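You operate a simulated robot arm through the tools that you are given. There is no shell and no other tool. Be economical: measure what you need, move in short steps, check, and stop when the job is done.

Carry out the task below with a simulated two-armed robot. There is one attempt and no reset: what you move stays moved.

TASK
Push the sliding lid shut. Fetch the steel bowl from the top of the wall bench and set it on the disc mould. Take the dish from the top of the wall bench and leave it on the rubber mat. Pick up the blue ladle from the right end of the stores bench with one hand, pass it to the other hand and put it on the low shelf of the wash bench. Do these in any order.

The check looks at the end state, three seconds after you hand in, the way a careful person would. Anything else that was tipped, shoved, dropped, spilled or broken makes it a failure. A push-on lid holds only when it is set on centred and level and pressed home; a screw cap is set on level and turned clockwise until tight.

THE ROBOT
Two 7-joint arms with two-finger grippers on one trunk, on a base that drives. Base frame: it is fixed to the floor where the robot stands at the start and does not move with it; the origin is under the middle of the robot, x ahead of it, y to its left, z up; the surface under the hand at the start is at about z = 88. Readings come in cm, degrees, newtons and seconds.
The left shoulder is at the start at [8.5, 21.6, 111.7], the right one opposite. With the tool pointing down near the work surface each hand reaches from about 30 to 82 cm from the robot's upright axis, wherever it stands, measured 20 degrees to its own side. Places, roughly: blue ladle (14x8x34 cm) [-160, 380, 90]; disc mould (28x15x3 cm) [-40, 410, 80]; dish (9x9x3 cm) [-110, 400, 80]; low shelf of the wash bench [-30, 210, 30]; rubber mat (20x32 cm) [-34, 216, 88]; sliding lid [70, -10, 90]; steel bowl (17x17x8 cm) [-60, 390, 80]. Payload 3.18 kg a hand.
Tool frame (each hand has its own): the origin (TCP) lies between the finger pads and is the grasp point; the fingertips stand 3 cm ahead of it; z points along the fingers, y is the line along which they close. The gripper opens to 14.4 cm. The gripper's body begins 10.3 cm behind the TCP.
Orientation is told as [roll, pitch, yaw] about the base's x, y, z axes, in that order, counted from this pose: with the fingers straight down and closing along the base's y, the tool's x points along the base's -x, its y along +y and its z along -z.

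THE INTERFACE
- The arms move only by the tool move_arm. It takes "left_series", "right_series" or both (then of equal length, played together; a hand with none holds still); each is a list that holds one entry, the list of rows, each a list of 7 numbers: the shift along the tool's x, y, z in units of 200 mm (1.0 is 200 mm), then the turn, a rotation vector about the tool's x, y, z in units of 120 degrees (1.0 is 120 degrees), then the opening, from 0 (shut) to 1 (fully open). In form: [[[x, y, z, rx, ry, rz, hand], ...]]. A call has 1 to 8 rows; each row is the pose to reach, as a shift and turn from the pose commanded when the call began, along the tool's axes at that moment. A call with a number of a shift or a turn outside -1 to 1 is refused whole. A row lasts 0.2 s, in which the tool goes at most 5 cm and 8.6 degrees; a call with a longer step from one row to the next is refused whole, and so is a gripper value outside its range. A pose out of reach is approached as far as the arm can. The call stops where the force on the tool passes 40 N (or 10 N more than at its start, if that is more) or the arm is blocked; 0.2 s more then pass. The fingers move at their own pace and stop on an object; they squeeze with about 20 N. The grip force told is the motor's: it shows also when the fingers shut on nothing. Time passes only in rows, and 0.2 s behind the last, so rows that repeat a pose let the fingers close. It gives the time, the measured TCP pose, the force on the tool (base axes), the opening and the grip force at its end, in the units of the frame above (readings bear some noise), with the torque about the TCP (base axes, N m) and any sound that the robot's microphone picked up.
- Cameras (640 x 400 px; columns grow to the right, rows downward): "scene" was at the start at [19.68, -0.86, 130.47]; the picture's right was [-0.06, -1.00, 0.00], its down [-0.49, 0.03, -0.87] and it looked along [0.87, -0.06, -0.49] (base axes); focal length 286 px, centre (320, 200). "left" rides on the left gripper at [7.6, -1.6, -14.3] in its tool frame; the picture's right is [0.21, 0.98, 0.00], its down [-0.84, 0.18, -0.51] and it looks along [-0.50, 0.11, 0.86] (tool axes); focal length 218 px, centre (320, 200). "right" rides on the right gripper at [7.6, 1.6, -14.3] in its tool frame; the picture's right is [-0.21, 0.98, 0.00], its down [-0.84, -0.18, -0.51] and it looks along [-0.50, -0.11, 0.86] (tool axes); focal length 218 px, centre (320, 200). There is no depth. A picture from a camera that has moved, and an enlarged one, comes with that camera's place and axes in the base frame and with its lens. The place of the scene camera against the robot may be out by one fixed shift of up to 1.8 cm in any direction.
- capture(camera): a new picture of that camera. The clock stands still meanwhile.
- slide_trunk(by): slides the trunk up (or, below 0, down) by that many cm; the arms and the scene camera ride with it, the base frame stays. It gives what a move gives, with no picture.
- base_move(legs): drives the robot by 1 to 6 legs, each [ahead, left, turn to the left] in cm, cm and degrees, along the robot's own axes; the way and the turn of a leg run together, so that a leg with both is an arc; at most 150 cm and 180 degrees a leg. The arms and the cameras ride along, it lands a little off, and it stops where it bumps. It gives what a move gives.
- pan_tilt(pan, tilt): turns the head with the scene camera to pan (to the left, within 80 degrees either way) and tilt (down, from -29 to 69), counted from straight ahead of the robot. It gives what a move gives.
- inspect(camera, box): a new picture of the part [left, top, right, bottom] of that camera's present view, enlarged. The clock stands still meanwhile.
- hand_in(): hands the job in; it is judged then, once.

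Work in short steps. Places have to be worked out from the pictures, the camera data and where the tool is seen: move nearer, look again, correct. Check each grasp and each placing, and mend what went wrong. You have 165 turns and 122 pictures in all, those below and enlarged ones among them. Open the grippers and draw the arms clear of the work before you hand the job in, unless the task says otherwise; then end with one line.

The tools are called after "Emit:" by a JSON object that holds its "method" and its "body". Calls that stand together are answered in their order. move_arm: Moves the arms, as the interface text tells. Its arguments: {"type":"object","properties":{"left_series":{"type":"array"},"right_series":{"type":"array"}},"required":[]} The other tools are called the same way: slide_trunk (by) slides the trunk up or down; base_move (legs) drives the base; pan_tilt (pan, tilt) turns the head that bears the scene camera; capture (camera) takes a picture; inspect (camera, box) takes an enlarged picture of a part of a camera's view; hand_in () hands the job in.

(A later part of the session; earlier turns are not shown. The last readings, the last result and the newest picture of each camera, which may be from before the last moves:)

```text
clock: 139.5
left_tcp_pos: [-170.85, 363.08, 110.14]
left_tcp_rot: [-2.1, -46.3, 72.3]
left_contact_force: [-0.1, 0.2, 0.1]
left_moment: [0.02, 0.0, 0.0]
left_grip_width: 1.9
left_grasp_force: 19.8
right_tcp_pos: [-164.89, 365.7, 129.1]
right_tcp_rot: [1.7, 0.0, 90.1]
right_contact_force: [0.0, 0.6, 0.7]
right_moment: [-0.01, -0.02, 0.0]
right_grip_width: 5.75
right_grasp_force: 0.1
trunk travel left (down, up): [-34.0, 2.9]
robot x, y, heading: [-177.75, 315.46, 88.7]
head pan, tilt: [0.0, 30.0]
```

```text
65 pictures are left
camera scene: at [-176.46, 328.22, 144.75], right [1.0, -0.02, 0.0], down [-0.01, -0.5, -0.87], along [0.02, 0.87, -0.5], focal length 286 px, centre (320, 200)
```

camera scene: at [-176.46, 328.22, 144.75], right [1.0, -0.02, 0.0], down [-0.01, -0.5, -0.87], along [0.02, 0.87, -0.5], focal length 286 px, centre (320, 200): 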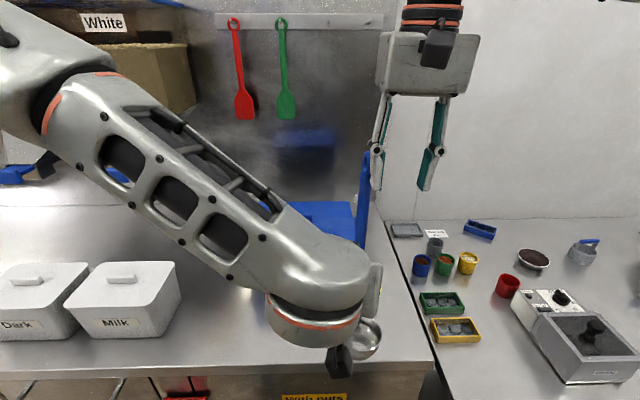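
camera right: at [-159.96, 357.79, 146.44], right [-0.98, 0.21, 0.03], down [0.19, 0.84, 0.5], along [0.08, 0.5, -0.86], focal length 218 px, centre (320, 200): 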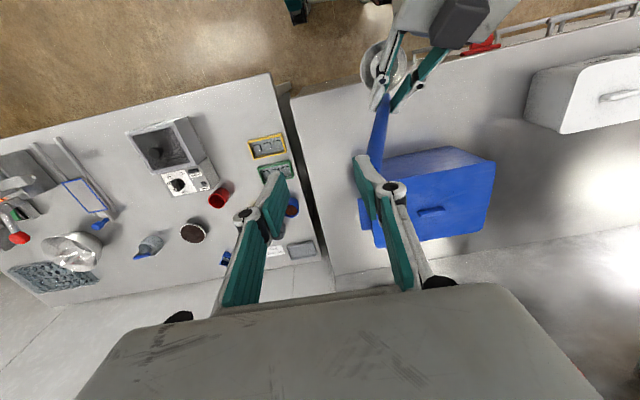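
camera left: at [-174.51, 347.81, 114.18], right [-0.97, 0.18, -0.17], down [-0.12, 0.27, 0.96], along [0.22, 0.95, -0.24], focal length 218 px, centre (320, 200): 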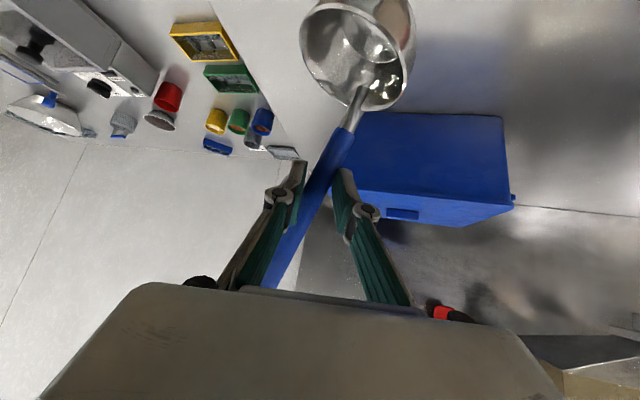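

The ladle is upright in the left hand. I withdraw the right hand, pull the left back a little, and back away to the middle of the aisle.

Emit:
{"method": "move_arm", "body": {"right_series": [[[0, -0.15, -0.05, 0, 0, 0, 0.3], [0, -0.3, -0.1, 0, 0, 0, 0.3], [0.2, -0.45, -0.1, 0, 0, 0, 0.3], [0.4, -0.5, -0.1, 0, 0, 0, 0.2], [0.6, -0.5, -0.05, 0, 0, 0, 0.2]]], "left_series": [[[0, 0, 0, 0, 0, 0, 0], [0, 0, 0, 0, 0, 0, 0], [0.07, -0.05, -0.15, 0, 0, 0, 0], [0.15, -0.1, -0.3, 0, 0, 0, 0], [0.22, -0.15, -0.45, 0, 0, 0, 0]]]}}

Emit:
{"method": "base_move", "body": {"legs": [[-12, 0, 0], [0, 0, 90], [0, 0, 91]]}}

Emit:
{"method": "pan_tilt", "body": {"pan": 40, "tilt": 25}}

Emit:
{"method": "capture", "body": {"camera": "scene"}}

```text
clock: 140.7
left_tcp_pos: [-171.31, 352.72, 113.29]
left_tcp_rot: [-2.0, -46.7, 72.3]
left_contact_force: [0.4, 0.5, -1.0]
left_moment: [0.05, 0.03, 0.01]
left_grip_width: 1.94
left_grasp_force: 20.2
right_tcp_pos: [-155.01, 353.42, 129.95]
right_tcp_rot: [1.7, -0.2, 90.1]
right_contact_force: [-0.4, -1.0, 0.2]
right_moment: [0.07, 0.04, 0.01]
right_grip_width: 2.88
right_grasp_force: 0.0
trunk travel left (down, up): [-34.0, 2.9]
robot x, y, heading: [-178.15, 315.38, 88.5]
head pan, tilt: [0.0, 30.0]
```

```text
clock: 149.6
left_tcp_pos: [-184.92, 265.67, 113.14]
left_tcp_rot: [-2.1, -46.4, -108.3]
left_contact_force: [0.6, -0.3, -1.9]
left_moment: [-0.05, -0.01, -0.01]
left_grip_width: 1.9
left_grasp_force: 19.9
right_tcp_pos: [-201.25, 265.09, 129.93]
right_tcp_rot: [1.6, 0.0, -90.4]
right_contact_force: [-0.1, 0.5, 0.0]
right_moment: [0.0, -0.03, 0.0]
right_grip_width: 2.88
right_grasp_force: 0.1
trunk travel left (down, up): [-34.0, 2.9]
robot x, y, heading: [-177.97, 302.93, -92.0]
head pan, tilt: [0.0, 30.0]
```

```text
clock: 150.7
left_tcp_pos: [-184.91, 265.68, 113.14]
left_tcp_rot: [-2.0, -46.4, -108.2]
left_contact_force: [-0.2, -0.1, -1.3]
left_moment: [-0.02, -0.03, -0.03]
left_grip_width: 1.92
left_grasp_force: 20.4
right_tcp_pos: [-201.21, 265.14, 129.86]
right_tcp_rot: [1.6, 0.0, -90.6]
right_contact_force: [0.5, -0.4, -0.1]
right_moment: [-0.01, 0.0, -0.01]
right_grip_width: 2.87
right_grasp_force: 0.1
trunk travel left (down, up): [-34.0, 2.9]
robot x, y, heading: [-177.95, 303.37, -92.3]
head pan, tilt: [40.0, 25.0]
```

```text
64 pictures are left
camera scene: at [-171.51, 291.66, 145.55], right [-0.79, -0.61, 0.0], down [-0.26, 0.33, -0.91], along [0.56, -0.72, -0.42], focal length 286 px, centre (320, 200)
```

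scene: 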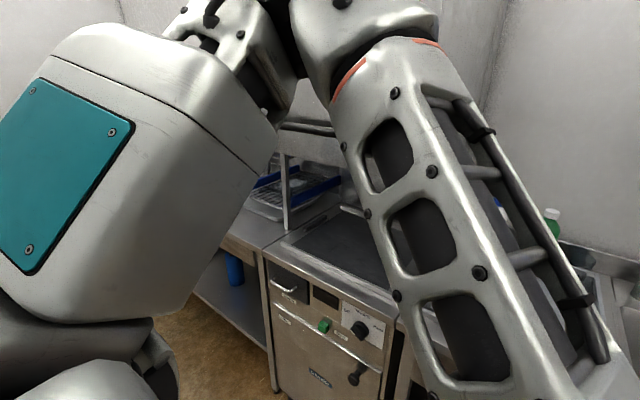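

I strafe left (toward +x) in front of the wash bench at this distance and look.

Emit:
{"method": "base_move", "body": {"legs": [[-4, 60, 2], [0, 65, 0]]}}

Emit:
{"method": "pan_tilt", "body": {"pan": 0, "tilt": 40}}

Emit:
{"method": "capture", "body": {"camera": "scene"}}

Emit:
{"method": "capture", "body": {"camera": "right"}}

```text
clock: 162.1
left_tcp_pos: [-59.37, 268.55, 113.18]
left_tcp_rot: [-2.1, -46.3, -106.4]
left_contact_force: [0.2, 0.7, -1.7]
left_moment: [-0.03, 0.0, -0.01]
left_grip_width: 1.9
left_grasp_force: 20.0
right_tcp_pos: [-75.79, 267.43, 129.9]
right_tcp_rot: [1.7, 0.0, -88.6]
right_contact_force: [0.8, -0.1, 0.2]
right_moment: [0.02, 0.01, -0.01]
right_grip_width: 2.91
right_grasp_force: 0.0
trunk travel left (down, up): [-34.0, 2.9]
robot x, y, heading: [-54.15, 306.25, -90.3]
head pan, tilt: [40.0, 25.0]
```

```text
clock: 163.2
left_tcp_pos: [-59.41, 268.53, 113.26]
left_tcp_rot: [-2.0, -46.4, -106.5]
left_contact_force: [0.3, -0.4, -1.5]
left_moment: [-0.02, -0.03, 0.01]
left_grip_width: 1.91
left_grasp_force: 20.3
right_tcp_pos: [-75.77, 267.36, 129.89]
right_tcp_rot: [1.7, 0.0, -88.6]
right_contact_force: [-0.3, -0.2, 0.0]
right_moment: [0.03, 0.01, -0.05]
right_grip_width: 2.91
right_grasp_force: 0.0
trunk travel left (down, up): [-34.0, 2.9]
robot x, y, heading: [-53.84, 306.03, -90.3]
head pan, tilt: [0.0, 40.0]
```

```text
63 pictures are left
camera scene: at [-52.84, 293.41, 143.22], right [-1.0, 0.0, 0.0], down [0.0, 0.64, -0.77], along [0.0, -0.77, -0.64], focal length 286 px, centre (320, 200)
```

scene: 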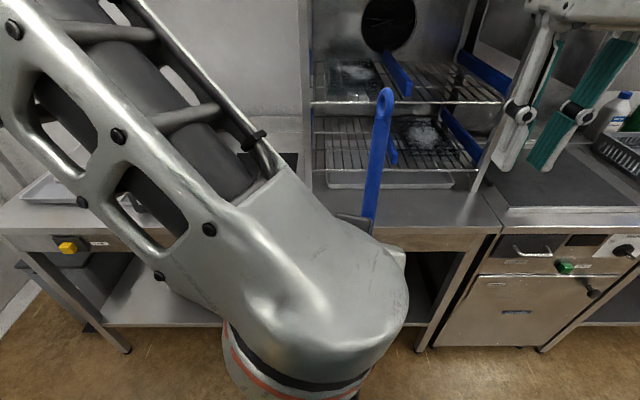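

```text
62 pictures are left
camera right: at [-74.73, 275.05, 144.26], right [0.98, -0.18, 0.03], down [-0.17, -0.85, 0.5], along [-0.07, -0.5, -0.86], focal length 218 px, centre (320, 200)
```

right: 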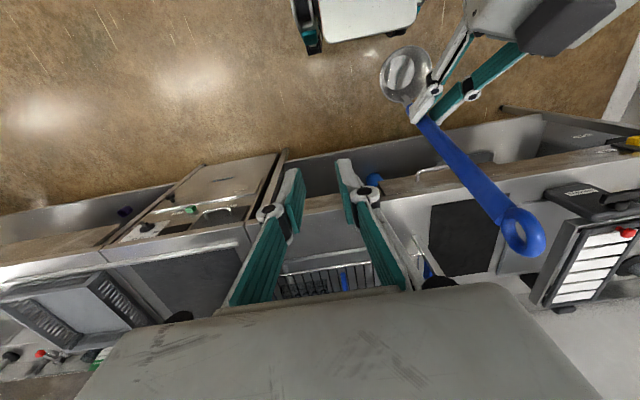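

The shelf spans x about -95 to 17 with its front edge near y 235. I lower the trunk in two steps to see and reach it.

Emit:
{"method": "slide_trunk", "body": {"by": -17}}

Emit:
{"method": "slide_trunk", "body": {"by": -16}}

Emit:
{"method": "pan_tilt", "body": {"pan": -25, "tilt": 40}}

Emit:
{"method": "capture", "body": {"camera": "scene"}}

Emit:
{"method": "capture", "body": {"camera": "left"}}

```text
clock: 165.1
left_tcp_pos: [-56.45, 264.93, 95.14]
left_tcp_rot: [1.0, -46.5, -102.6]
left_contact_force: [-0.1, 0.1, -1.9]
left_moment: [-0.01, -0.02, 0.0]
left_grip_width: 1.9
left_grasp_force: 20.0
right_tcp_pos: [-75.67, 267.55, 113.08]
right_tcp_rot: [1.6, -0.2, -88.5]
right_contact_force: [-0.3, 0.4, 0.6]
right_moment: [-0.02, 0.0, -0.03]
right_grip_width: 2.89
right_grasp_force: 0.0
trunk travel left (down, up): [-17.0, 19.9]
robot x, y, heading: [-53.94, 305.98, -90.2]
head pan, tilt: [0.0, 40.0]
```

```text
clock: 165.7
left_tcp_pos: [-54.67, 262.71, 91.08]
left_tcp_rot: [3.2, -45.3, -100.8]
left_contact_force: [-0.4, 0.5, -1.4]
left_moment: [0.0, 0.0, 0.0]
left_grip_width: 1.92
left_grasp_force: 19.7
right_tcp_pos: [-75.76, 266.6, 109.7]
right_tcp_rot: [1.8, 1.4, -88.7]
right_contact_force: [0.1, -1.5, -0.7]
right_moment: [0.04, 0.0, -0.02]
right_grip_width: 2.88
right_grasp_force: 0.1
trunk travel left (down, up): [-14.6, 22.3]
robot x, y, heading: [-54.01, 306.1, -90.2]
head pan, tilt: [0.0, 40.0]
stopped: the arm was blocked; the commanded pose is now the measured one
```

```text
clock: 166.6
left_tcp_pos: [-54.65, 262.98, 91.49]
left_tcp_rot: [3.3, -45.6, -100.8]
left_contact_force: [-0.7, 0.4, -1.9]
left_moment: [0.02, -0.02, 0.02]
left_grip_width: 1.91
left_grasp_force: 19.9
right_tcp_pos: [-75.74, 266.94, 109.96]
right_tcp_rot: [1.7, 1.0, -88.7]
right_contact_force: [0.0, -0.6, 0.1]
right_moment: [0.02, -0.01, -0.01]
right_grip_width: 2.9
right_grasp_force: 0.1
trunk travel left (down, up): [-14.6, 22.3]
robot x, y, heading: [-53.87, 305.95, -90.2]
head pan, tilt: [-25.0, 40.0]
```

```text
61 pictures are left
camera scene: at [-56.46, 283.43, 122.85], right [-0.91, 0.42, 0.0], down [0.27, 0.58, -0.77], along [-0.33, -0.69, -0.64], focal length 286 px, centre (320, 200)
```

scene: 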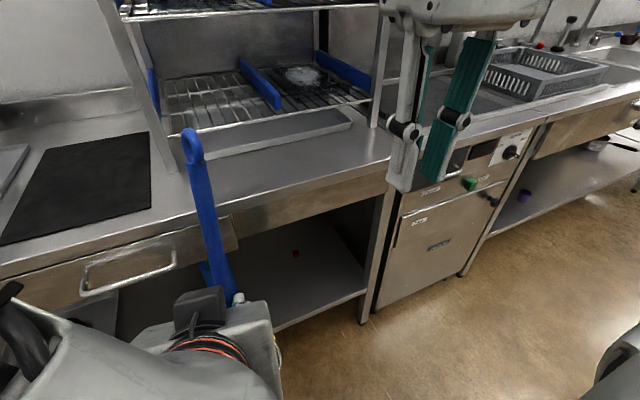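

```text
60 pictures are left
camera left: at [-54.21, 278.6, 95.74], right [0.99, 0.0, -0.11], down [0.11, -0.24, 0.96], along [-0.03, -0.97, -0.24], focal length 218 px, centre (320, 200)
```

left: 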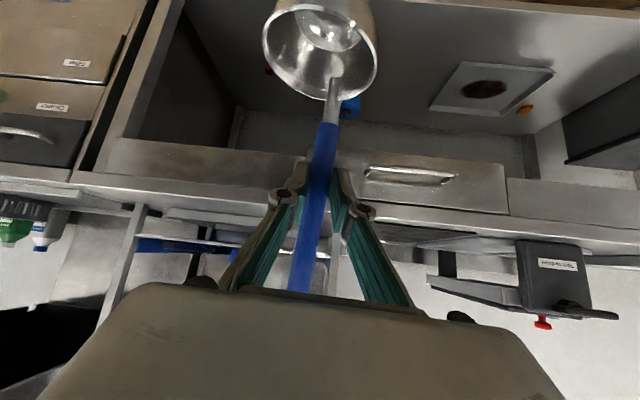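

The trunk was blocked, likely by the left elbow folded across the body. I move the left hand out to its own side by 18 cm, then lower further.

Emit:
{"method": "move_arm", "body": {"left_series": [[[0, 0.18, 0, 0, 0, 0, 0], [0, 0.36, 0, 0, 0, 0, 0], [0, 0.54, 0, 0, 0, 0, 0], [0, 0.72, 0, 0, 0, 0, 0], [0, 0.9, 0, 0, 0, 0, 0]]]}}

Emit:
{"method": "slide_trunk", "body": {"by": -14}}

Emit:
{"method": "pan_tilt", "body": {"pan": 45, "tilt": 40}}

Emit:
{"method": "capture", "body": {"camera": "scene"}}

```text
clock: 167.8
left_tcp_pos: [-41.66, 253.62, 94.42]
left_tcp_rot: [3.3, -45.5, -100.7]
left_contact_force: [-1.4, -0.5, -0.8]
left_moment: [-0.03, 0.0, -0.05]
left_grip_width: 1.9
left_grasp_force: 20.3
left hand out of reach, approached as far as the arm can: row 2, 3, 4, 5
right_tcp_pos: [-75.58, 267.15, 109.97]
right_tcp_rot: [1.5, 1.0, -88.6]
right_contact_force: [-0.4, -0.3, 0.6]
right_moment: [0.05, 0.05, -0.03]
right_grip_width: 2.88
right_grasp_force: 0.1
trunk travel left (down, up): [-14.6, 22.3]
robot x, y, heading: [-53.66, 306.44, -89.8]
head pan, tilt: [-25.0, 40.0]
```

```text
clock: 169.4
left_tcp_pos: [-42.07, 256.42, 61.04]
left_tcp_rot: [-2.2, -16.7, -98.0]
left_contact_force: [-0.4, 0.7, -0.9]
left_moment: [-0.05, -0.01, -0.02]
left_grip_width: 1.9
left_grasp_force: 19.8
right_tcp_pos: [-75.75, 267.03, 96.11]
right_tcp_rot: [1.6, 0.8, -88.7]
right_contact_force: [0.1, 0.4, -0.7]
right_moment: [-0.03, -0.03, 0.03]
right_grip_width: 2.88
right_grasp_force: 0.0
trunk travel left (down, up): [-0.6, 36.3]
robot x, y, heading: [-54.05, 306.01, -90.1]
head pan, tilt: [-25.0, 40.0]
```

```text
clock: 170.9
left_tcp_pos: [-42.07, 256.29, 61.06]
left_tcp_rot: [-2.2, -16.6, -98.0]
left_contact_force: [0.1, 0.4, -1.5]
left_moment: [-0.07, -0.02, 0.01]
left_grip_width: 1.91
left_grasp_force: 20.0
right_tcp_pos: [-75.66, 266.94, 96.01]
right_tcp_rot: [1.6, 1.0, -88.6]
right_contact_force: [-0.4, -1.0, 0.5]
right_moment: [0.01, -0.01, -0.01]
right_grip_width: 2.87
right_grasp_force: 0.1
trunk travel left (down, up): [-0.6, 36.3]
robot x, y, heading: [-53.85, 306.24, -90.1]
head pan, tilt: [45.0, 40.0]
```

```text
59 pictures are left
camera scene: at [-46.9, 271.29, 104.94], right [-0.71, -0.7, 0.0], down [-0.45, 0.46, -0.77], along [0.54, -0.54, -0.64], focal length 286 px, centre (320, 200)
```

scene: 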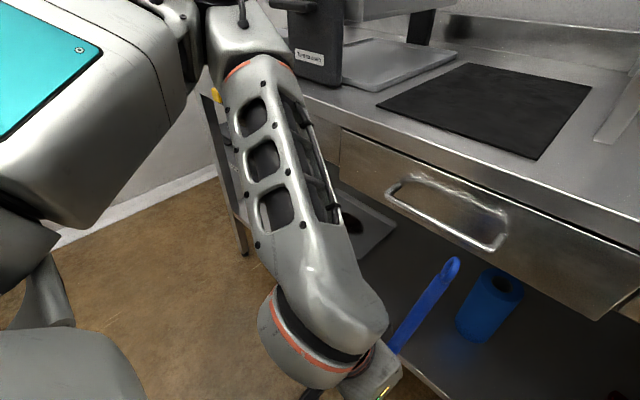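

The hand dropped nearer and the ladle leans more toward the bench; I back off 8 cm and strafe right so the hand aligns with the free shelf spot near x -65.

Emit:
{"method": "base_move", "body": {"legs": [[-9, 0, 0], [0, -24, 0]]}}

Emit:
{"method": "move_arm", "body": {"left_series": [[[0, 0, 0.0, 0, -0.06, 0, 0], [0, 0, 0.0, 0, -0.12, 0, 0], [0, 0, 0.0, 0, -0.18, 0, 0], [0, 0, 0.0, 0, -0.24, 0, 0]]]}}

Emit:
{"method": "pan_tilt", "body": {"pan": 15, "tilt": 45}}

Emit:
{"method": "capture", "body": {"camera": "scene"}}

Emit:
{"method": "capture", "body": {"camera": "left"}}

```text
clock: 174.3
left_tcp_pos: [-65.83, 265.66, 60.94]
left_tcp_rot: [-2.2, -16.6, -98.1]
left_contact_force: [0.3, 0.0, -1.7]
left_moment: [-0.04, -0.01, 0.02]
left_grip_width: 1.91
left_grasp_force: 20.0
right_tcp_pos: [-99.46, 276.39, 96.03]
right_tcp_rot: [1.7, 1.0, -88.9]
right_contact_force: [-0.7, 0.5, 0.0]
right_moment: [0.02, 0.0, 0.03]
right_grip_width: 2.88
right_grasp_force: 0.0
trunk travel left (down, up): [-0.6, 36.3]
robot x, y, heading: [-77.0, 315.66, -90.6]
head pan, tilt: [45.0, 40.0]
```

```text
clock: 175.4
left_tcp_pos: [-66.71, 260.44, 61.35]
left_tcp_rot: [-10.3, -43.0, -74.3]
left_contact_force: [0.5, -0.3, -0.6]
left_moment: [-0.01, 0.0, 0.02]
left_grip_width: 1.91
left_grasp_force: 20.3
left hand out of reach, approached as far as the arm can: row 1, 2, 3, 4
right_tcp_pos: [-99.33, 276.33, 96.05]
right_tcp_rot: [1.6, 1.1, -88.8]
right_contact_force: [-0.1, 0.1, 0.4]
right_moment: [0.03, 0.04, 0.01]
right_grip_width: 2.88
right_grasp_force: 0.0
trunk travel left (down, up): [-0.6, 36.3]
robot x, y, heading: [-77.53, 315.43, -90.2]
head pan, tilt: [45.0, 40.0]
stopped in row 4 (left hand): the arm was blocked; the commanded pose is now the measured one
```

```text
clock: 176.4
left_tcp_pos: [-66.68, 260.31, 61.41]
left_tcp_rot: [-10.2, -42.9, -74.3]
left_contact_force: [0.1, -0.3, -0.8]
left_moment: [0.0, -0.05, -0.03]
left_grip_width: 1.91
left_grasp_force: 20.2
right_tcp_pos: [-99.39, 276.38, 96.09]
right_tcp_rot: [1.7, 1.0, -88.8]
right_contact_force: [-0.3, 0.1, 0.0]
right_moment: [-0.02, -0.01, -0.01]
right_grip_width: 2.87
right_grasp_force: 0.1
trunk travel left (down, up): [-0.6, 36.3]
robot x, y, heading: [-77.23, 315.83, -90.0]
head pan, tilt: [15.0, 45.0]
```

```text
58 pictures are left
camera scene: at [-74.51, 278.73, 104.21], right [-0.97, -0.25, 0.0], down [-0.18, 0.68, -0.71], along [0.18, -0.68, -0.71], focal length 286 px, centre (320, 200)
```

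scene: 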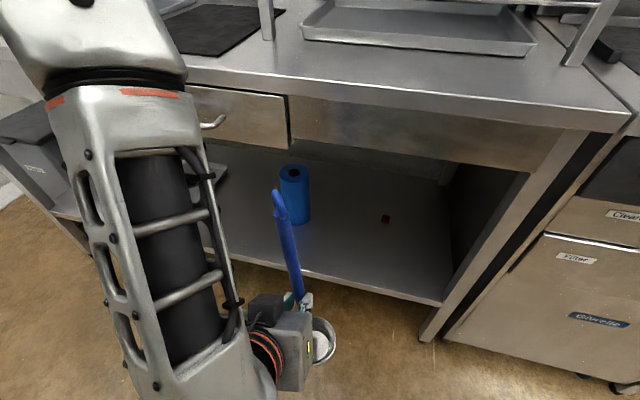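

```text
57 pictures are left
camera left: at [-69.96, 275.49, 66.41], right [0.92, 0.29, -0.27], down [0.34, -0.22, 0.92], along [0.21, -0.93, -0.3], focal length 218 px, centre (320, 200)
```

left: 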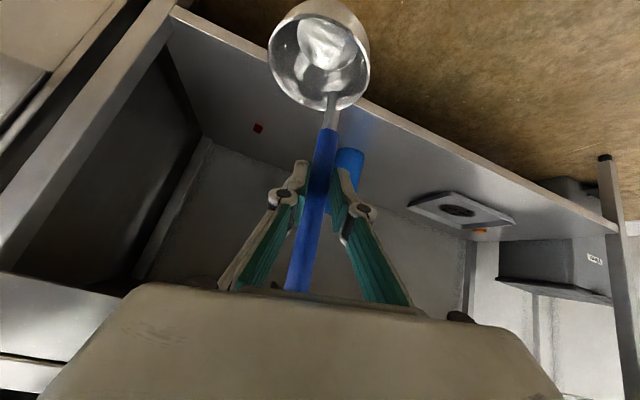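

Good view: cylinder at x -50, red cube at (-80, 211), the space around (-67, 226) is free. I move the hand along its tool axis down and forward to (−66, 248, 46), correcting the sideways tilt.

Emit:
{"method": "move_arm", "body": {"left_series": [[[0.01, 0.01, 0.16, -0.015, 0, 0, 0], [0.03, 0.02, 0.33, -0.03, 0, 0, 0], [0.04, 0.03, 0.5, -0.05, 0, 0, 0], [0.05, 0.04, 0.67, -0.067, 0, 0, 0], [0.06, 0.05, 0.82, -0.067, 0, 0, 0], [0.07, 0.05, 0.97, -0.067, 0, 0, 0]]]}}

Emit:
{"method": "capture", "body": {"camera": "scene"}}

```text
clock: 177.8
left_tcp_pos: [-66.14, 248.03, 45.85]
left_tcp_rot: [-1.4, -42.6, -75.1]
left_contact_force: [0.2, -0.4, -1.4]
left_moment: [0.0, -0.03, 0.03]
left_grip_width: 1.9
left_grasp_force: 19.7
right_tcp_pos: [-99.4, 276.2, 95.97]
right_tcp_rot: [1.7, 1.1, -88.8]
right_contact_force: [-0.2, -1.1, -0.5]
right_moment: [0.0, 0.02, -0.01]
right_grip_width: 2.9
right_grasp_force: 0.1
trunk travel left (down, up): [-0.6, 36.3]
robot x, y, heading: [-77.61, 315.73, -89.9]
head pan, tilt: [15.0, 45.0]
```

```text
56 pictures are left
camera scene: at [-74.51, 278.69, 104.19], right [-0.97, -0.25, 0.0], down [-0.18, 0.68, -0.71], along [0.18, -0.68, -0.71], focal length 286 px, centre (320, 200)
```

scene: 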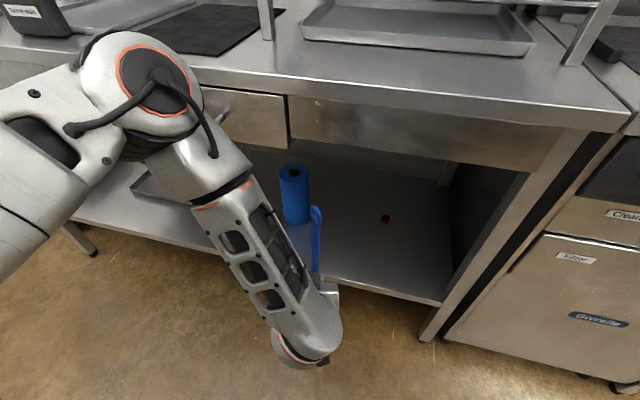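

Ladle height is right for entering below the bench. I drive 6 cm closer, then extend the hand 19 cm forward horizontally under the bench.

Emit:
{"method": "base_move", "body": {"legs": [[6, 0, 0]]}}

Emit:
{"method": "move_arm", "body": {"left_series": [[[-0.11, -0.04, 0.105, 0, 0, 0, 0], [-0.225, -0.077, 0.21, 0, 0, 0, 0], [-0.34, -0.115, 0.315, 0, 0, 0, 0], [-0.45, -0.155, 0.42, 0, 0, 0, 0], [-0.56, -0.19, 0.52, 0, 0, 0, 0], [-0.675, -0.23, 0.627, 0, 0, 0, 0]]]}}

Emit:
{"method": "capture", "body": {"camera": "scene"}}

Emit:
{"method": "capture", "body": {"camera": "left"}}

```text
clock: 178.7
left_tcp_pos: [-66.19, 242.22, 46.02]
left_tcp_rot: [-1.4, -42.6, -75.0]
left_contact_force: [-0.3, -0.6, -0.9]
left_moment: [0.02, -0.03, 0.01]
left_grip_width: 1.9
left_grasp_force: 19.9
right_tcp_pos: [-99.46, 270.31, 95.98]
right_tcp_rot: [1.8, 1.2, -88.7]
right_contact_force: [-0.5, 0.5, -0.3]
right_moment: [0.01, -0.02, 0.03]
right_grip_width: 2.88
right_grasp_force: 0.1
trunk travel left (down, up): [-0.6, 36.3]
robot x, y, heading: [-77.5, 309.63, -90.5]
head pan, tilt: [15.0, 45.0]
```

```text
clock: 180.1
left_tcp_pos: [-66.24, 223.24, 46.12]
left_tcp_rot: [-1.5, -42.6, -75.0]
left_contact_force: [0.4, 0.0, -2.1]
left_moment: [-0.03, -0.04, -0.01]
left_grip_width: 1.93
left_grasp_force: 20.2
right_tcp_pos: [-99.45, 270.4, 95.99]
right_tcp_rot: [1.7, 1.0, -88.8]
right_contact_force: [1.0, 0.2, -0.1]
right_moment: [0.02, 0.03, -0.01]
right_grip_width: 2.86
right_grasp_force: 0.1
trunk travel left (down, up): [-0.6, 36.3]
robot x, y, heading: [-77.78, 309.56, -90.4]
head pan, tilt: [15.0, 45.0]
```

```text
55 pictures are left
camera scene: at [-74.55, 272.77, 104.2], right [-0.97, -0.25, 0.0], down [-0.18, 0.68, -0.71], along [0.18, -0.68, -0.71], focal length 286 px, centre (320, 200)
```

scene: 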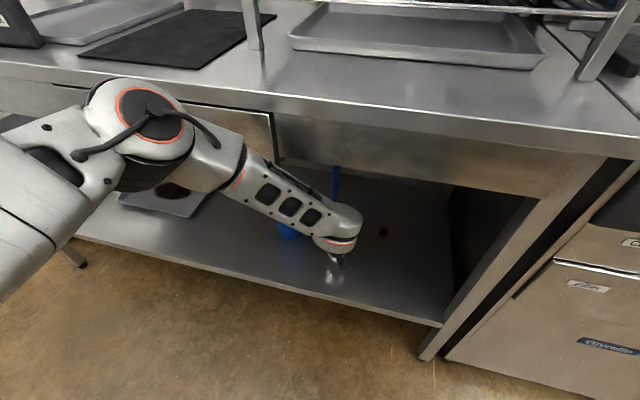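

```text
54 pictures are left
camera left: at [-71.47, 237.72, 51.29], right [0.91, 0.39, -0.16], down [0.26, -0.22, 0.94], along [0.33, -0.9, -0.3], focal length 218 px, centre (320, 200)
```

left: 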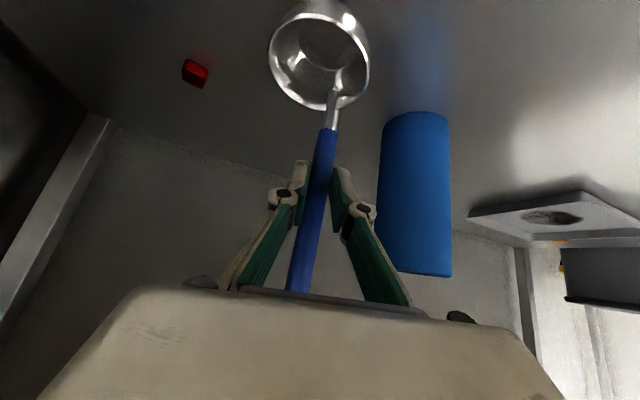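

Position is good and clear of the cylinder. I lower in small steps watching the force.

Emit:
{"method": "move_arm", "body": {"left_series": [[[0.034, 0.001, 0.037, 0, 0, 0, 0], [0.068, 0.002, 0.074, 0, 0, 0, 0], [0.102, 0.003, 0.111, 0, 0, 0, 0]]]}}

Emit:
{"method": "capture", "body": {"camera": "left"}}

```text
clock: 180.9
left_tcp_pos: [-66.18, 223.11, 43.21]
left_tcp_rot: [-1.4, -42.8, -75.0]
left_contact_force: [0.6, 0.4, -1.4]
left_moment: [0.01, 0.0, 0.01]
left_grip_width: 1.9
left_grasp_force: 19.6
right_tcp_pos: [-99.51, 270.26, 95.92]
right_tcp_rot: [1.7, 1.1, -88.8]
right_contact_force: [-0.3, -0.6, -0.2]
right_moment: [0.03, 0.04, 0.0]
right_grip_width: 2.89
right_grasp_force: 0.1
trunk travel left (down, up): [-0.6, 36.3]
robot x, y, heading: [-77.8, 309.35, -90.1]
head pan, tilt: [15.0, 45.0]
```

```text
53 pictures are left
camera left: at [-71.38, 237.65, 48.34], right [0.91, 0.39, -0.16], down [0.26, -0.22, 0.94], along [0.33, -0.9, -0.3], focal length 218 px, centre (320, 200)
```

left: 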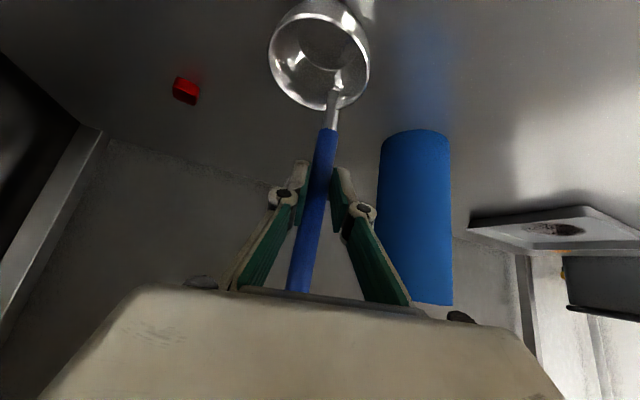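

No contact yet; I lower another 1.5 cm in half-centimetre rows.

Emit:
{"method": "move_arm", "body": {"left_series": [[[0.017, 0, 0.0185, 0, 0, 0, 0], [0.034, 0.001, 0.037, 0, 0, 0, 0], [0.051, 0.001, 0.055, 0, 0, 0, 0]]]}}

```text
clock: 181.7
left_tcp_pos: [-66.0, 222.9, 42.2]
left_tcp_rot: [-1.6, -43.1, -74.8]
left_contact_force: [3.1, -3.7, 16.2]
left_moment: [-0.53, -0.05, 0.06]
left_grip_width: 1.98
left_grasp_force: 20.0
right_tcp_pos: [-99.38, 270.54, 96.09]
right_tcp_rot: [1.7, 0.8, -88.8]
right_contact_force: [0.2, 0.0, -0.3]
right_moment: [0.01, 0.0, 0.03]
right_grip_width: 2.86
right_grasp_force: 0.0
trunk travel left (down, up): [-0.6, 36.3]
robot x, y, heading: [-77.21, 309.49, -90.1]
head pan, tilt: [15.0, 45.0]
```

Contact with the shelf at z 42.3. To be safe against tipping toward the cylinder, I lift 1 cm and yaw the hand 30° so the lean points straight back, correcting the pitch by 3°.

Emit:
{"method": "move_arm", "body": {"left_series": [[[-0.035, 0, -0.038, 0, 0, 0, 0], [-0.035, 0, -0.038, 0.042, 0.001, 0.046, 0], [-0.035, 0, -0.038, 0.084, 0.002, 0.092, 0], [-0.035, 0, -0.038, 0.126, 0.003, 0.138, 0], [-0.035, 0, -0.038, 0.169, 0.0045, 0.184, 0]]]}}

Emit:
{"method": "move_arm", "body": {"left_series": [[[0, 0, 0, 0, -0.027, 0, 0], [0, 0, 0, 0, -0.027, 0, 0]]]}}

Emit:
{"method": "capture", "body": {"camera": "left"}}

Emit:
{"method": "capture", "body": {"camera": "scene"}}

```text
clock: 182.9
left_tcp_pos: [-66.12, 223.13, 42.62]
left_tcp_rot: [-1.3, -42.7, -105.1]
left_contact_force: [-0.5, 0.2, -1.6]
left_moment: [-0.01, -0.03, 0.01]
left_grip_width: 1.89
left_grasp_force: 20.0
right_tcp_pos: [-99.51, 270.27, 96.0]
right_tcp_rot: [1.7, 1.0, -88.8]
right_contact_force: [-0.2, 0.4, -0.4]
right_moment: [0.02, 0.02, -0.02]
right_grip_width: 2.88
right_grasp_force: 0.0
trunk travel left (down, up): [-0.6, 36.3]
robot x, y, heading: [-77.57, 309.6, -90.0]
head pan, tilt: [15.0, 45.0]
```

```text
clock: 183.5
left_tcp_pos: [-66.13, 223.15, 42.54]
left_tcp_rot: [-1.4, -42.5, -105.0]
left_contact_force: [1.0, -0.4, -0.4]
left_moment: [0.02, -0.04, 0.0]
left_grip_width: 1.91
left_grasp_force: 20.2
left hand out of reach, approached as far as the arm can: row 1, 2
right_tcp_pos: [-99.48, 270.36, 95.94]
right_tcp_rot: [1.7, 1.1, -88.9]
right_contact_force: [0.7, 0.4, -1.0]
right_moment: [0.02, 0.04, -0.02]
right_grip_width: 2.86
right_grasp_force: 0.1
trunk travel left (down, up): [-0.6, 36.3]
robot x, y, heading: [-77.34, 309.51, -90.4]
head pan, tilt: [15.0, 45.0]
```

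```text
52 pictures are left
camera left: at [-63.4, 238.36, 47.78], right [0.98, -0.12, -0.16], down [0.11, -0.32, 0.94], along [-0.16, -0.94, -0.3], focal length 218 px, centre (320, 200)
```

left: 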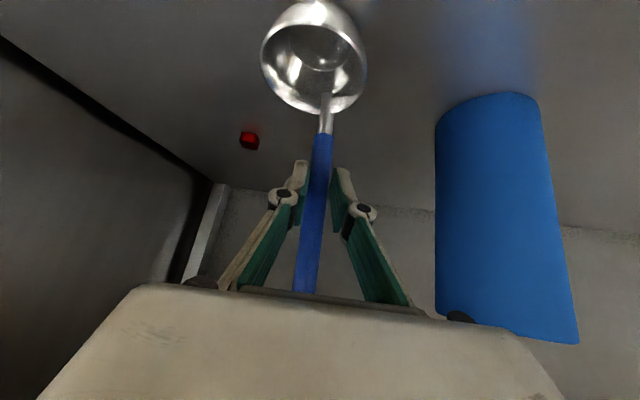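

```text
51 pictures are left
camera scene: at [-74.55, 272.78, 104.21], right [-0.97, -0.25, 0.0], down [-0.18, 0.68, -0.71], along [0.18, -0.68, -0.71], focal length 286 px, centre (320, 200)
```

scene: 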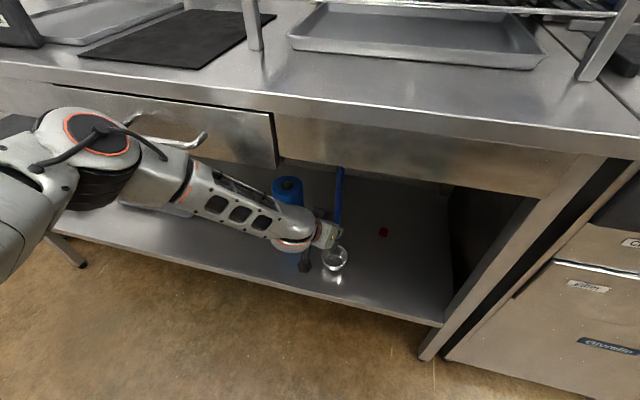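

I lower the remaining few millimetres and release gently.

Emit:
{"method": "move_arm", "body": {"left_series": [[[0.012, 0, 0.013, 0, 0, 0, 0], [0.016, 0, 0.017, 0, 0, 0, 0], [0.016, 0, 0.017, 0, 0, 0, 0.18], [0.016, 0, 0.017, 0, 0, 0, 0.25], [0.016, 0, 0.017, 0, 0, 0, 0.35]]]}}

Emit:
{"method": "capture", "body": {"camera": "left"}}

```text
clock: 184.7
left_tcp_pos: [-66.12, 223.23, 42.14]
left_tcp_rot: [-1.3, -42.6, -105.0]
left_contact_force: [0.6, 0.0, -0.3]
left_moment: [0.0, 0.0, -0.01]
left_grip_width: 5.03
left_grasp_force: 0.1
right_tcp_pos: [-99.51, 270.39, 95.97]
right_tcp_rot: [1.7, 0.9, -88.8]
right_contact_force: [-0.1, -0.6, -0.7]
right_moment: [-0.01, -0.01, 0.04]
right_grip_width: 2.86
right_grasp_force: 0.1
trunk travel left (down, up): [-0.6, 36.3]
robot x, y, heading: [-77.84, 309.72, -90.6]
head pan, tilt: [15.0, 45.0]
```

```text
50 pictures are left
camera left: at [-63.4, 238.34, 47.35], right [0.98, -0.12, -0.16], down [0.11, -0.32, 0.94], along [-0.16, -0.94, -0.3], focal length 218 px, centre (320, 200)
```

left: 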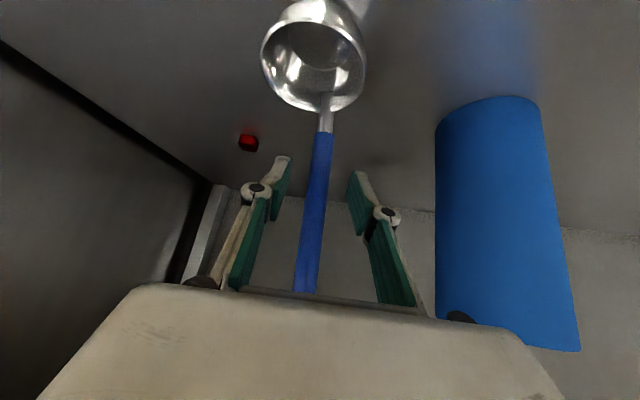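

The ladle stands freely. I withdraw the hand straight back horizontally.

Emit:
{"method": "move_arm", "body": {"left_series": [[[0.1, 0, -0.093, 0, 0, 0, 0.35], [0.25, 0, -0.23, 0, 0, 0, 0.35], [0.4, 0, -0.37, 0, 0, 0, 0.35], [0.56, 0, -0.52, 0, 0, 0, 0.35], [0.7, 0, -0.65, 0, 0, 0, 0.35]]]}}

Emit:
{"method": "base_move", "body": {"legs": [[-7, 0, 0]]}}

Emit:
{"method": "capture", "body": {"camera": "scene"}}

```text
clock: 185.9
left_tcp_pos: [-65.36, 223.87, 42.37]
left_tcp_rot: [-1.4, -42.4, -105.0]
left_contact_force: [-0.5, -1.0, -0.1]
left_moment: [0.01, 0.0, 0.01]
left_grip_width: 5.05
left_grasp_force: 0.1
left hand out of reach, approached as far as the arm can: row 1, 2, 3, 4, 5
right_tcp_pos: [-99.51, 270.39, 95.91]
right_tcp_rot: [1.7, 1.0, -88.8]
right_contact_force: [-0.9, 0.0, 0.2]
right_moment: [0.03, 0.01, -0.04]
right_grip_width: 2.89
right_grasp_force: 0.0
trunk travel left (down, up): [-0.6, 36.3]
robot x, y, heading: [-77.83, 309.43, -90.2]
head pan, tilt: [15.0, 45.0]
```

```text
clock: 186.9
left_tcp_pos: [-65.28, 230.57, 42.3]
left_tcp_rot: [-1.4, -42.5, -105.1]
left_contact_force: [-0.6, 0.6, 0.6]
left_moment: [0.04, -0.02, -0.02]
left_grip_width: 5.04
left_grasp_force: 0.0
right_tcp_pos: [-99.36, 277.26, 96.0]
right_tcp_rot: [1.7, 1.0, -88.8]
right_contact_force: [0.0, -0.1, -0.6]
right_moment: [0.0, 0.0, 0.01]
right_grip_width: 2.87
right_grasp_force: 0.0
trunk travel left (down, up): [-0.6, 36.3]
robot x, y, heading: [-77.15, 316.19, -90.5]
head pan, tilt: [15.0, 45.0]
```

```text
49 pictures are left
camera scene: at [-74.54, 279.74, 104.24], right [-0.97, -0.25, 0.0], down [-0.18, 0.68, -0.71], along [0.18, -0.68, -0.71], focal length 286 px, centre (320, 200)
```

scene: 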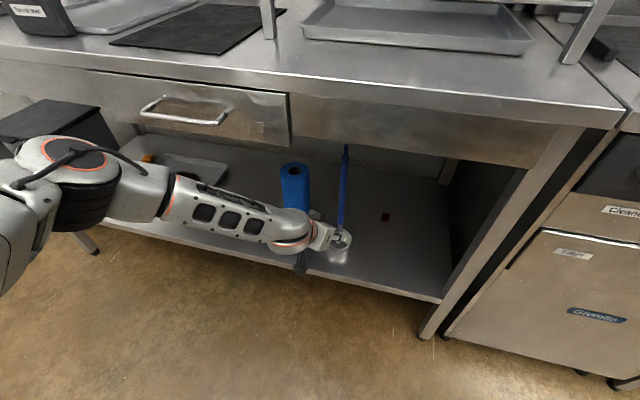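

The arm couldn't retract in this yaw, but the base move freed the fingers from the stem and the ladle still stands. I undo the yaw and then pull back up-and-out.

Emit:
{"method": "move_arm", "body": {"left_series": [[[0, 0, 0, -0.042, -0.001, -0.046, 0.35], [0, 0, 0, -0.084, -0.002, -0.092, 0.35], [0, 0, 0, -0.126, -0.003, -0.138, 0.35], [0, 0, 0, -0.169, -0.0045, -0.184, 0.35]]]}}

Emit:
{"method": "move_arm", "body": {"left_series": [[[0.12, 0.03, -0.12, 0, 0, 0, 0.35], [0.24, 0.07, -0.24, 0, 0, 0, 0.35], [0.37, 0.1, -0.38, 0, 0, 0, 0.35], [0.5, 0.14, -0.51, 0, 0, 0, 0.35], [0.62, 0.17, -0.65, 0, 0, 0, 0.35]]]}}

Emit:
{"method": "capture", "body": {"camera": "scene"}}

```text
clock: 187.9
left_tcp_pos: [-65.37, 230.71, 42.37]
left_tcp_rot: [-1.5, -42.5, -74.9]
left_contact_force: [-0.5, 0.2, 0.1]
left_moment: [0.03, 0.02, -0.01]
left_grip_width: 5.01
left_grasp_force: 0.0
right_tcp_pos: [-99.44, 277.3, 96.12]
right_tcp_rot: [1.7, 1.0, -88.8]
right_contact_force: [0.4, 0.1, -0.1]
right_moment: [0.02, 0.02, -0.03]
right_grip_width: 2.88
right_grasp_force: 0.1
trunk travel left (down, up): [-0.6, 36.3]
robot x, y, heading: [-77.36, 315.94, -90.5]
head pan, tilt: [15.0, 45.0]
```

```text
clock: 189.1
left_tcp_pos: [-66.77, 248.75, 43.73]
left_tcp_rot: [-0.9, -42.3, -75.0]
left_contact_force: [0.3, -0.3, -0.7]
left_moment: [-0.01, 0.04, -0.03]
left_grip_width: 5.05
left_grasp_force: 0.2
left hand out of reach, approached as far as the arm can: row 5
right_tcp_pos: [-99.48, 277.28, 96.04]
right_tcp_rot: [1.8, 1.0, -88.8]
right_contact_force: [-0.4, -0.2, 0.0]
right_moment: [0.02, -0.01, 0.0]
right_grip_width: 2.88
right_grasp_force: 0.1
trunk travel left (down, up): [-0.6, 36.3]
robot x, y, heading: [-77.29, 316.61, -90.3]
head pan, tilt: [15.0, 45.0]
```

```text
48 pictures are left
camera scene: at [-74.55, 279.7, 104.22], right [-0.97, -0.25, 0.0], down [-0.18, 0.68, -0.71], along [0.18, -0.68, -0.71], focal length 286 px, centre (320, 200)
```

scene: 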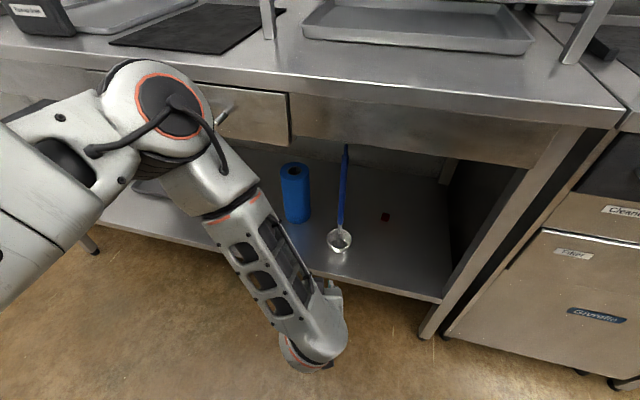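

The ladle stands well on the shelf. I back the left hand out and up, then raise the trunk to normal height.

Emit:
{"method": "move_arm", "body": {"left_series": [[[0, 0, -0.2, 0, 0, 0, 0.3], [0, 0, -0.4, 0, 0, 0, 0.3], [0, 0, -0.6, 0, 0, 0, 0.3], [0, 0, -0.75, 0, 0, 0, 0.2]]]}}

Emit:
{"method": "slide_trunk", "body": {"by": 22}}

Emit:
{"method": "capture", "body": {"camera": "scene"}}

```text
clock: 190.1
left_tcp_pos: [-59.68, 257.64, 49.94]
left_tcp_rot: [9.3, -42.0, -76.3]
left_contact_force: [-0.3, 0.8, -0.1]
left_moment: [-0.01, -0.04, -0.02]
left_grip_width: 2.87
left_grasp_force: 0.1
right_tcp_pos: [-99.44, 277.13, 95.97]
right_tcp_rot: [1.7, 1.2, -88.8]
right_contact_force: [-0.4, -0.2, -0.5]
right_moment: [0.02, 0.01, 0.03]
right_grip_width: 2.88
right_grasp_force: 0.1
trunk travel left (down, up): [-0.6, 36.3]
robot x, y, heading: [-77.47, 316.48, -90.3]
head pan, tilt: [15.0, 45.0]
stopped in row 4 (left hand): the arm was blocked; the commanded pose is now the measured one
```

```text
clock: 192.4
left_tcp_pos: [-60.03, 257.5, 72.04]
left_tcp_rot: [9.5, -42.1, -77.0]
left_contact_force: [-0.4, -0.7, 0.3]
left_moment: [-0.01, -0.02, 0.0]
left_grip_width: 2.89
left_grasp_force: 0.1
right_tcp_pos: [-99.46, 277.03, 117.79]
right_tcp_rot: [1.7, 1.1, -88.8]
right_contact_force: [0.0, -0.3, 0.1]
right_moment: [0.02, 0.02, 0.02]
right_grip_width: 2.85
right_grasp_force: 0.1
trunk travel left (down, up): [-22.6, 14.3]
robot x, y, heading: [-77.32, 316.37, -90.4]
head pan, tilt: [15.0, 45.0]
```

```text
47 pictures are left
camera scene: at [-74.41, 300.62, 130.81], right [-0.97, -0.25, 0.0], down [-0.18, 0.68, -0.71], along [0.18, -0.68, -0.71], focal length 286 px, centre (320, 200)
```

scene: 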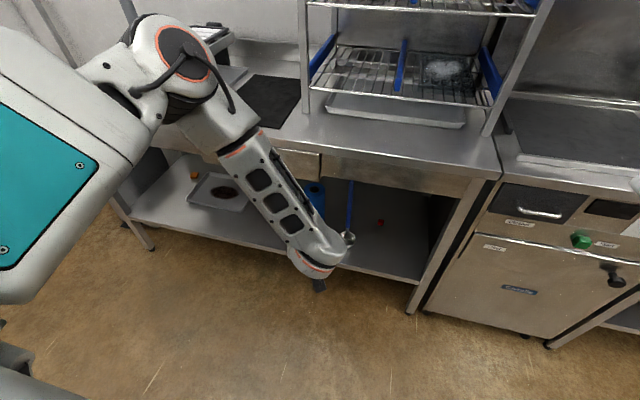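

I raise the left hand straight up while turning it back to pointing down.

Emit:
{"method": "move_arm", "body": {"left_series": [[[-0.134, 0.025, -0.147, 0, 0.0, 0, 0.2], [-0.268, 0.05, -0.293, 0, 0.05, 0, 0.2], [-0.4, 0.074, -0.44, 0, 0.1, 0, 0.2], [-0.535, 0.098, -0.586, 0, 0.15, 0, 0.2], [-0.669, 0.123, -0.733, 0, 0.2, 0, 0.2], [-0.669, 0.123, -0.733, 0, 0.26, 0, 0.2], [-0.669, 0.123, -0.733, 0, 0.31, 0, 0.2], [-0.669, 0.123, -0.733, 0, 0.35, 0, 0.2]]]}}

```text
clock: 194.2
left_tcp_pos: [-59.91, 257.55, 91.92]
left_tcp_rot: [6.9, -0.4, -70.6]
left_contact_force: [-0.7, -0.3, -1.0]
left_moment: [-0.01, 0.0, 0.01]
left_grip_width: 2.87
left_grasp_force: 0.0
right_tcp_pos: [-99.37, 277.23, 117.93]
right_tcp_rot: [1.7, 1.0, -88.8]
right_contact_force: [0.2, 0.7, 0.9]
right_moment: [-0.01, 0.05, -0.01]
right_grip_width: 2.89
right_grasp_force: 0.0
trunk travel left (down, up): [-22.6, 14.3]
robot x, y, heading: [-77.54, 316.32, -90.0]
head pan, tilt: [15.0, 45.0]
```

Now I finish levelling and bring it back to the stow pose.

Emit:
{"method": "move_arm", "body": {"left_series": [[[0.1, 0.05, -0.17, 0.01, 0, 0.03, 0.2], [0.2, 0.1, -0.34, 0.02, 0, 0.06, 0.2], [0.3, 0.15, -0.51, 0.03, 0, 0.09, 0.2], [0.4, 0.2, -0.68, 0.04, 0, 0.12, 0.2], [0.5, 0.27, -0.85, 0.05, 0, 0.15, 0.2], [0.62, 0.35, -1.0, 0.0575, 0, 0.162, 0.2]]]}}

Emit:
{"method": "base_move", "body": {"legs": [[4, 20, 0], [0, 0, 90], [0, 0, 90]]}}

Emit:
{"method": "pan_tilt", "body": {"pan": 0, "tilt": 32}}

Emit:
{"method": "capture", "body": {"camera": "scene"}}

```text
clock: 195.6
left_tcp_pos: [-60.1, 271.38, 112.64]
left_tcp_rot: [-0.1, 0.5, -90.1]
left_contact_force: [0.3, -0.4, 0.0]
left_moment: [0.02, 0.0, -0.03]
left_grip_width: 2.89
left_grasp_force: 0.1
right_tcp_pos: [-99.41, 277.47, 118.06]
right_tcp_rot: [1.5, 1.0, -88.8]
right_contact_force: [0.2, 0.1, 0.1]
right_moment: [-0.08, 0.0, 0.01]
right_grip_width: 2.88
right_grasp_force: 0.1
trunk travel left (down, up): [-22.6, 14.3]
robot x, y, heading: [-77.6, 316.65, -90.1]
head pan, tilt: [15.0, 45.0]
```

```text
clock: 205.6
left_tcp_pos: [-73.37, 358.12, 112.54]
left_tcp_rot: [-0.1, 0.7, 88.0]
left_contact_force: [-0.7, 0.9, -0.5]
left_moment: [0.03, -0.01, 0.03]
left_grip_width: 2.87
left_grasp_force: 0.0
right_tcp_pos: [-34.4, 350.7, 117.99]
right_tcp_rot: [1.7, 0.9, 89.3]
right_contact_force: [0.5, -0.5, -0.1]
right_moment: [-0.01, -0.01, 0.03]
right_grip_width: 2.87
right_grasp_force: 0.1
trunk travel left (down, up): [-22.6, 14.3]
robot x, y, heading: [-57.34, 312.11, 87.9]
head pan, tilt: [15.0, 45.0]
```

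```text
clock: 206.3
left_tcp_pos: [-73.43, 358.06, 112.59]
left_tcp_rot: [0.0, 0.5, 87.9]
left_contact_force: [0.0, -0.6, -0.3]
left_moment: [0.01, 0.01, -0.01]
left_grip_width: 2.9
left_grasp_force: 0.1
right_tcp_pos: [-34.51, 350.66, 118.06]
right_tcp_rot: [1.6, 0.9, 89.1]
right_contact_force: [0.4, 0.3, -0.1]
right_moment: [0.0, -0.02, -0.01]
right_grip_width: 2.87
right_grasp_force: 0.1
trunk travel left (down, up): [-22.6, 14.3]
robot x, y, heading: [-57.87, 312.13, 87.9]
head pan, tilt: [0.0, 32.0]
```

```text
46 pictures are left
camera scene: at [-55.92, 328.58, 132.78], right [1.0, -0.04, 0.0], down [-0.02, -0.53, -0.85], along [0.03, 0.85, -0.53], focal length 286 px, centre (320, 200)
```

scene: 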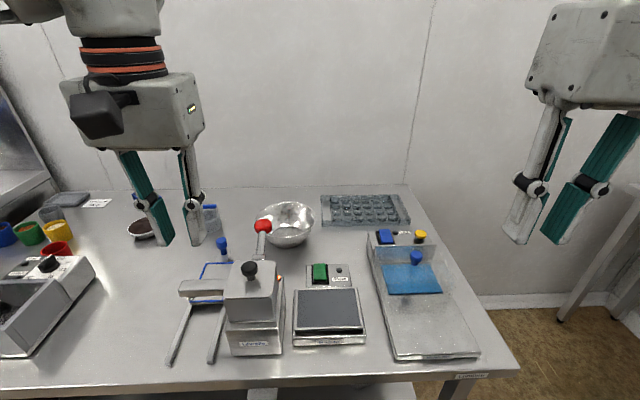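

Bowl, disc mould (grey tray behind right) and dish (left) are in view. I zoom in on bowl and mould.

Emit:
{"method": "inspect", "body": {"camera": "scene", "box": [230, 170, 430, 295]}}

```text
3.20 times, centred on (330, 232) of scene
camera zoom: at [-55.92, 328.58, 132.78], right [1.0, -0.04, 0.0], down [-0.02, -0.53, -0.85], along [0.03, 0.85, -0.53], focal length 915 px, centre (288, 96)
```

zoom: 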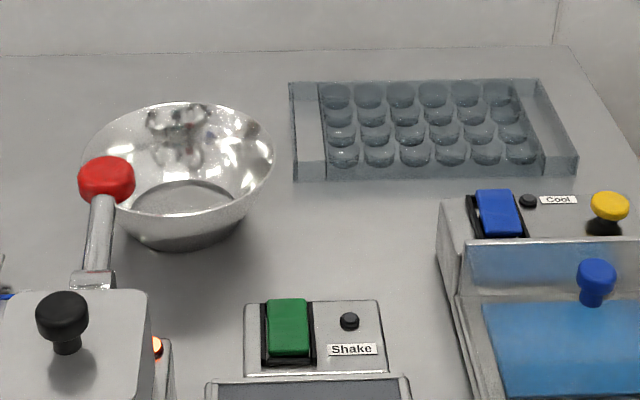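

The bowl is at about (-64, 391) and the mould centre about (-41, 402). I shift the robot left and a bit forward so that the right hand can take the near rim.

Emit:
{"method": "base_move", "body": {"legs": [[4, 11, 2], [6, 0, 0]]}}

Emit:
{"method": "move_arm", "body": {"right_series": [[[0, 0, -0.05, 0, 0, 0.07, 0.5], [0, 0, -0.05, 0, 0, 0.14, 0.5], [0, 0, -0.05, 0, 0, 0.21, 0.5], [0, 0, -0.05, 0, 0, 0.28, 0.5], [0, 0, -0.05, 0, 0, 0.35, 0.5], [0, 0, -0.05, 0, 0, 0.42, 0.5], [0, 0, -0.05, 0, 0, 0.49, 0.5], [0, 0, -0.05, 0, 0, 0.56, 0.5]]]}}

Emit:
{"method": "capture", "body": {"camera": "scene"}}

```text
clock: 208.5
left_tcp_pos: [-85.93, 367.61, 112.66]
left_tcp_rot: [0.0, 0.5, 90.0]
left_contact_force: [0.2, -0.2, 0.5]
left_moment: [-0.04, -0.01, -0.03]
left_grip_width: 2.88
left_grasp_force: 0.1
right_tcp_pos: [-46.56, 361.71, 118.01]
right_tcp_rot: [1.7, 1.1, 91.2]
right_contact_force: [0.1, -0.2, 0.1]
right_moment: [-0.04, -0.03, -0.01]
right_grip_width: 2.87
right_grasp_force: 0.2
trunk travel left (down, up): [-22.6, 14.3]
robot x, y, heading: [-68.55, 322.4, 89.5]
head pan, tilt: [0.0, 32.0]
```

```text
clock: 210.3
left_tcp_pos: [-85.99, 367.64, 112.53]
left_tcp_rot: [-0.1, 0.6, 90.1]
left_contact_force: [-0.5, 0.8, 0.2]
left_moment: [0.03, 0.01, 0.0]
left_grip_width: 2.87
left_grasp_force: 0.1
right_tcp_pos: [-46.54, 361.68, 119.09]
right_tcp_rot: [-0.3, 1.9, 23.8]
right_contact_force: [0.7, 0.6, 0.1]
right_moment: [-0.02, 0.0, -0.02]
right_grip_width: 7.21
right_grasp_force: 0.1
trunk travel left (down, up): [-22.6, 14.3]
robot x, y, heading: [-68.56, 322.2, 90.0]
head pan, tilt: [0.0, 32.0]
```

```text
44 pictures are left
camera scene: at [-67.37, 338.72, 132.78], right [1.0, -0.01, 0.0], down [0.0, -0.53, -0.85], along [0.0, 0.85, -0.53], focal length 286 px, centre (320, 200)
```

scene: 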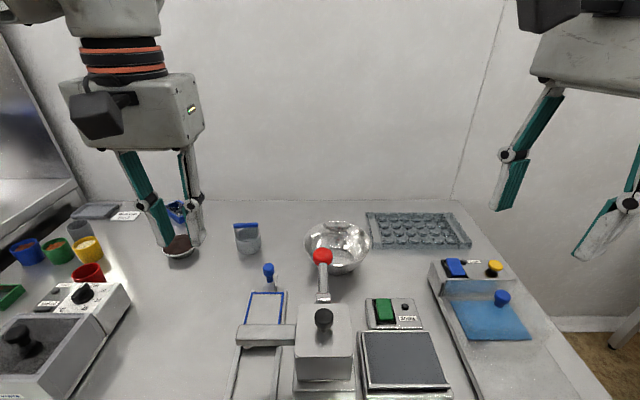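

The hand at yaw 24° suits a near-right rim grip. I bring it above the near rim and look with its camera.

Emit:
{"method": "move_arm", "body": {"right_series": [[[0.05, 0.2, 0.05, 0, 0, 0, 0.5], [0.1, 0.4, 0.1, 0, 0, 0, 0.5], [0.15, 0.6, 0.2, 0, 0, 0, 0.5], [0.2, 0.8, 0.3, 0, 0, 0, 0.5], [0.2, 0.98, 0.4, 0, 0, 0, 0.5]]]}}

Emit:
{"method": "capture", "body": {"camera": "right"}}

Emit:
{"method": "capture", "body": {"camera": "scene"}}

```text
clock: 211.5
left_tcp_pos: [-85.97, 367.69, 112.51]
left_tcp_rot: [0.0, 0.6, 90.0]
left_contact_force: [-0.3, 0.7, 0.5]
left_moment: [-0.02, -0.02, 0.0]
left_grip_width: 2.88
left_grasp_force: 0.1
right_tcp_pos: [-58.86, 378.06, 111.04]
right_tcp_rot: [-0.4, 2.0, 24.0]
right_contact_force: [-1.0, 0.4, -0.6]
right_moment: [-0.06, 0.0, 0.0]
right_grip_width: 7.23
right_grasp_force: 0.0
trunk travel left (down, up): [-22.6, 14.3]
robot x, y, heading: [-68.41, 322.43, 89.6]
head pan, tilt: [0.0, 32.0]
```

```text
43 pictures are left
camera right: at [-66.17, 376.65, 125.57], right [-0.21, 0.98, -0.01], down [0.86, 0.19, 0.48], along [0.47, 0.09, -0.88], focal length 218 px, centre (320, 200)
```

right: 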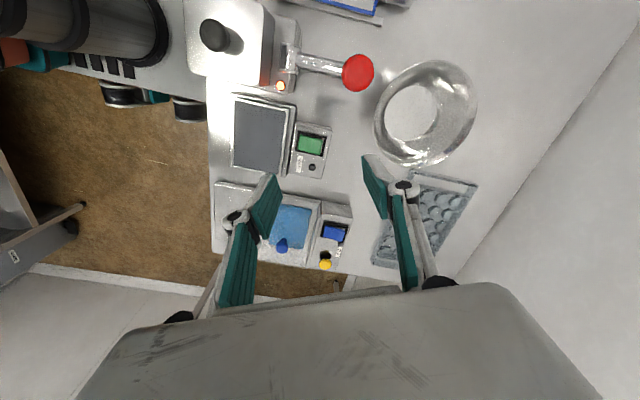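

```text
42 pictures are left
camera scene: at [-67.41, 338.82, 132.76], right [1.0, -0.01, 0.0], down [0.0, -0.53, -0.85], along [0.0, 0.85, -0.53], focal length 286 px, centre (320, 200)
```

scene: 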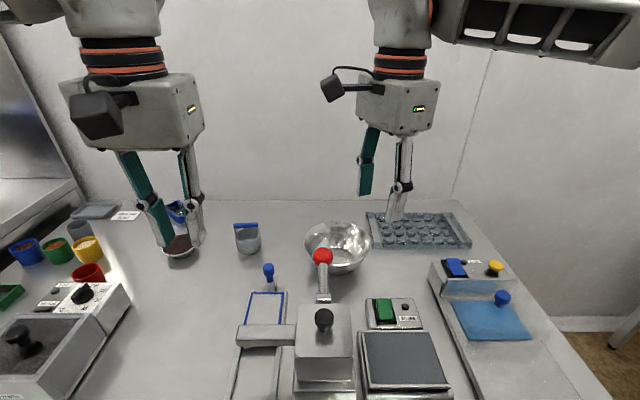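

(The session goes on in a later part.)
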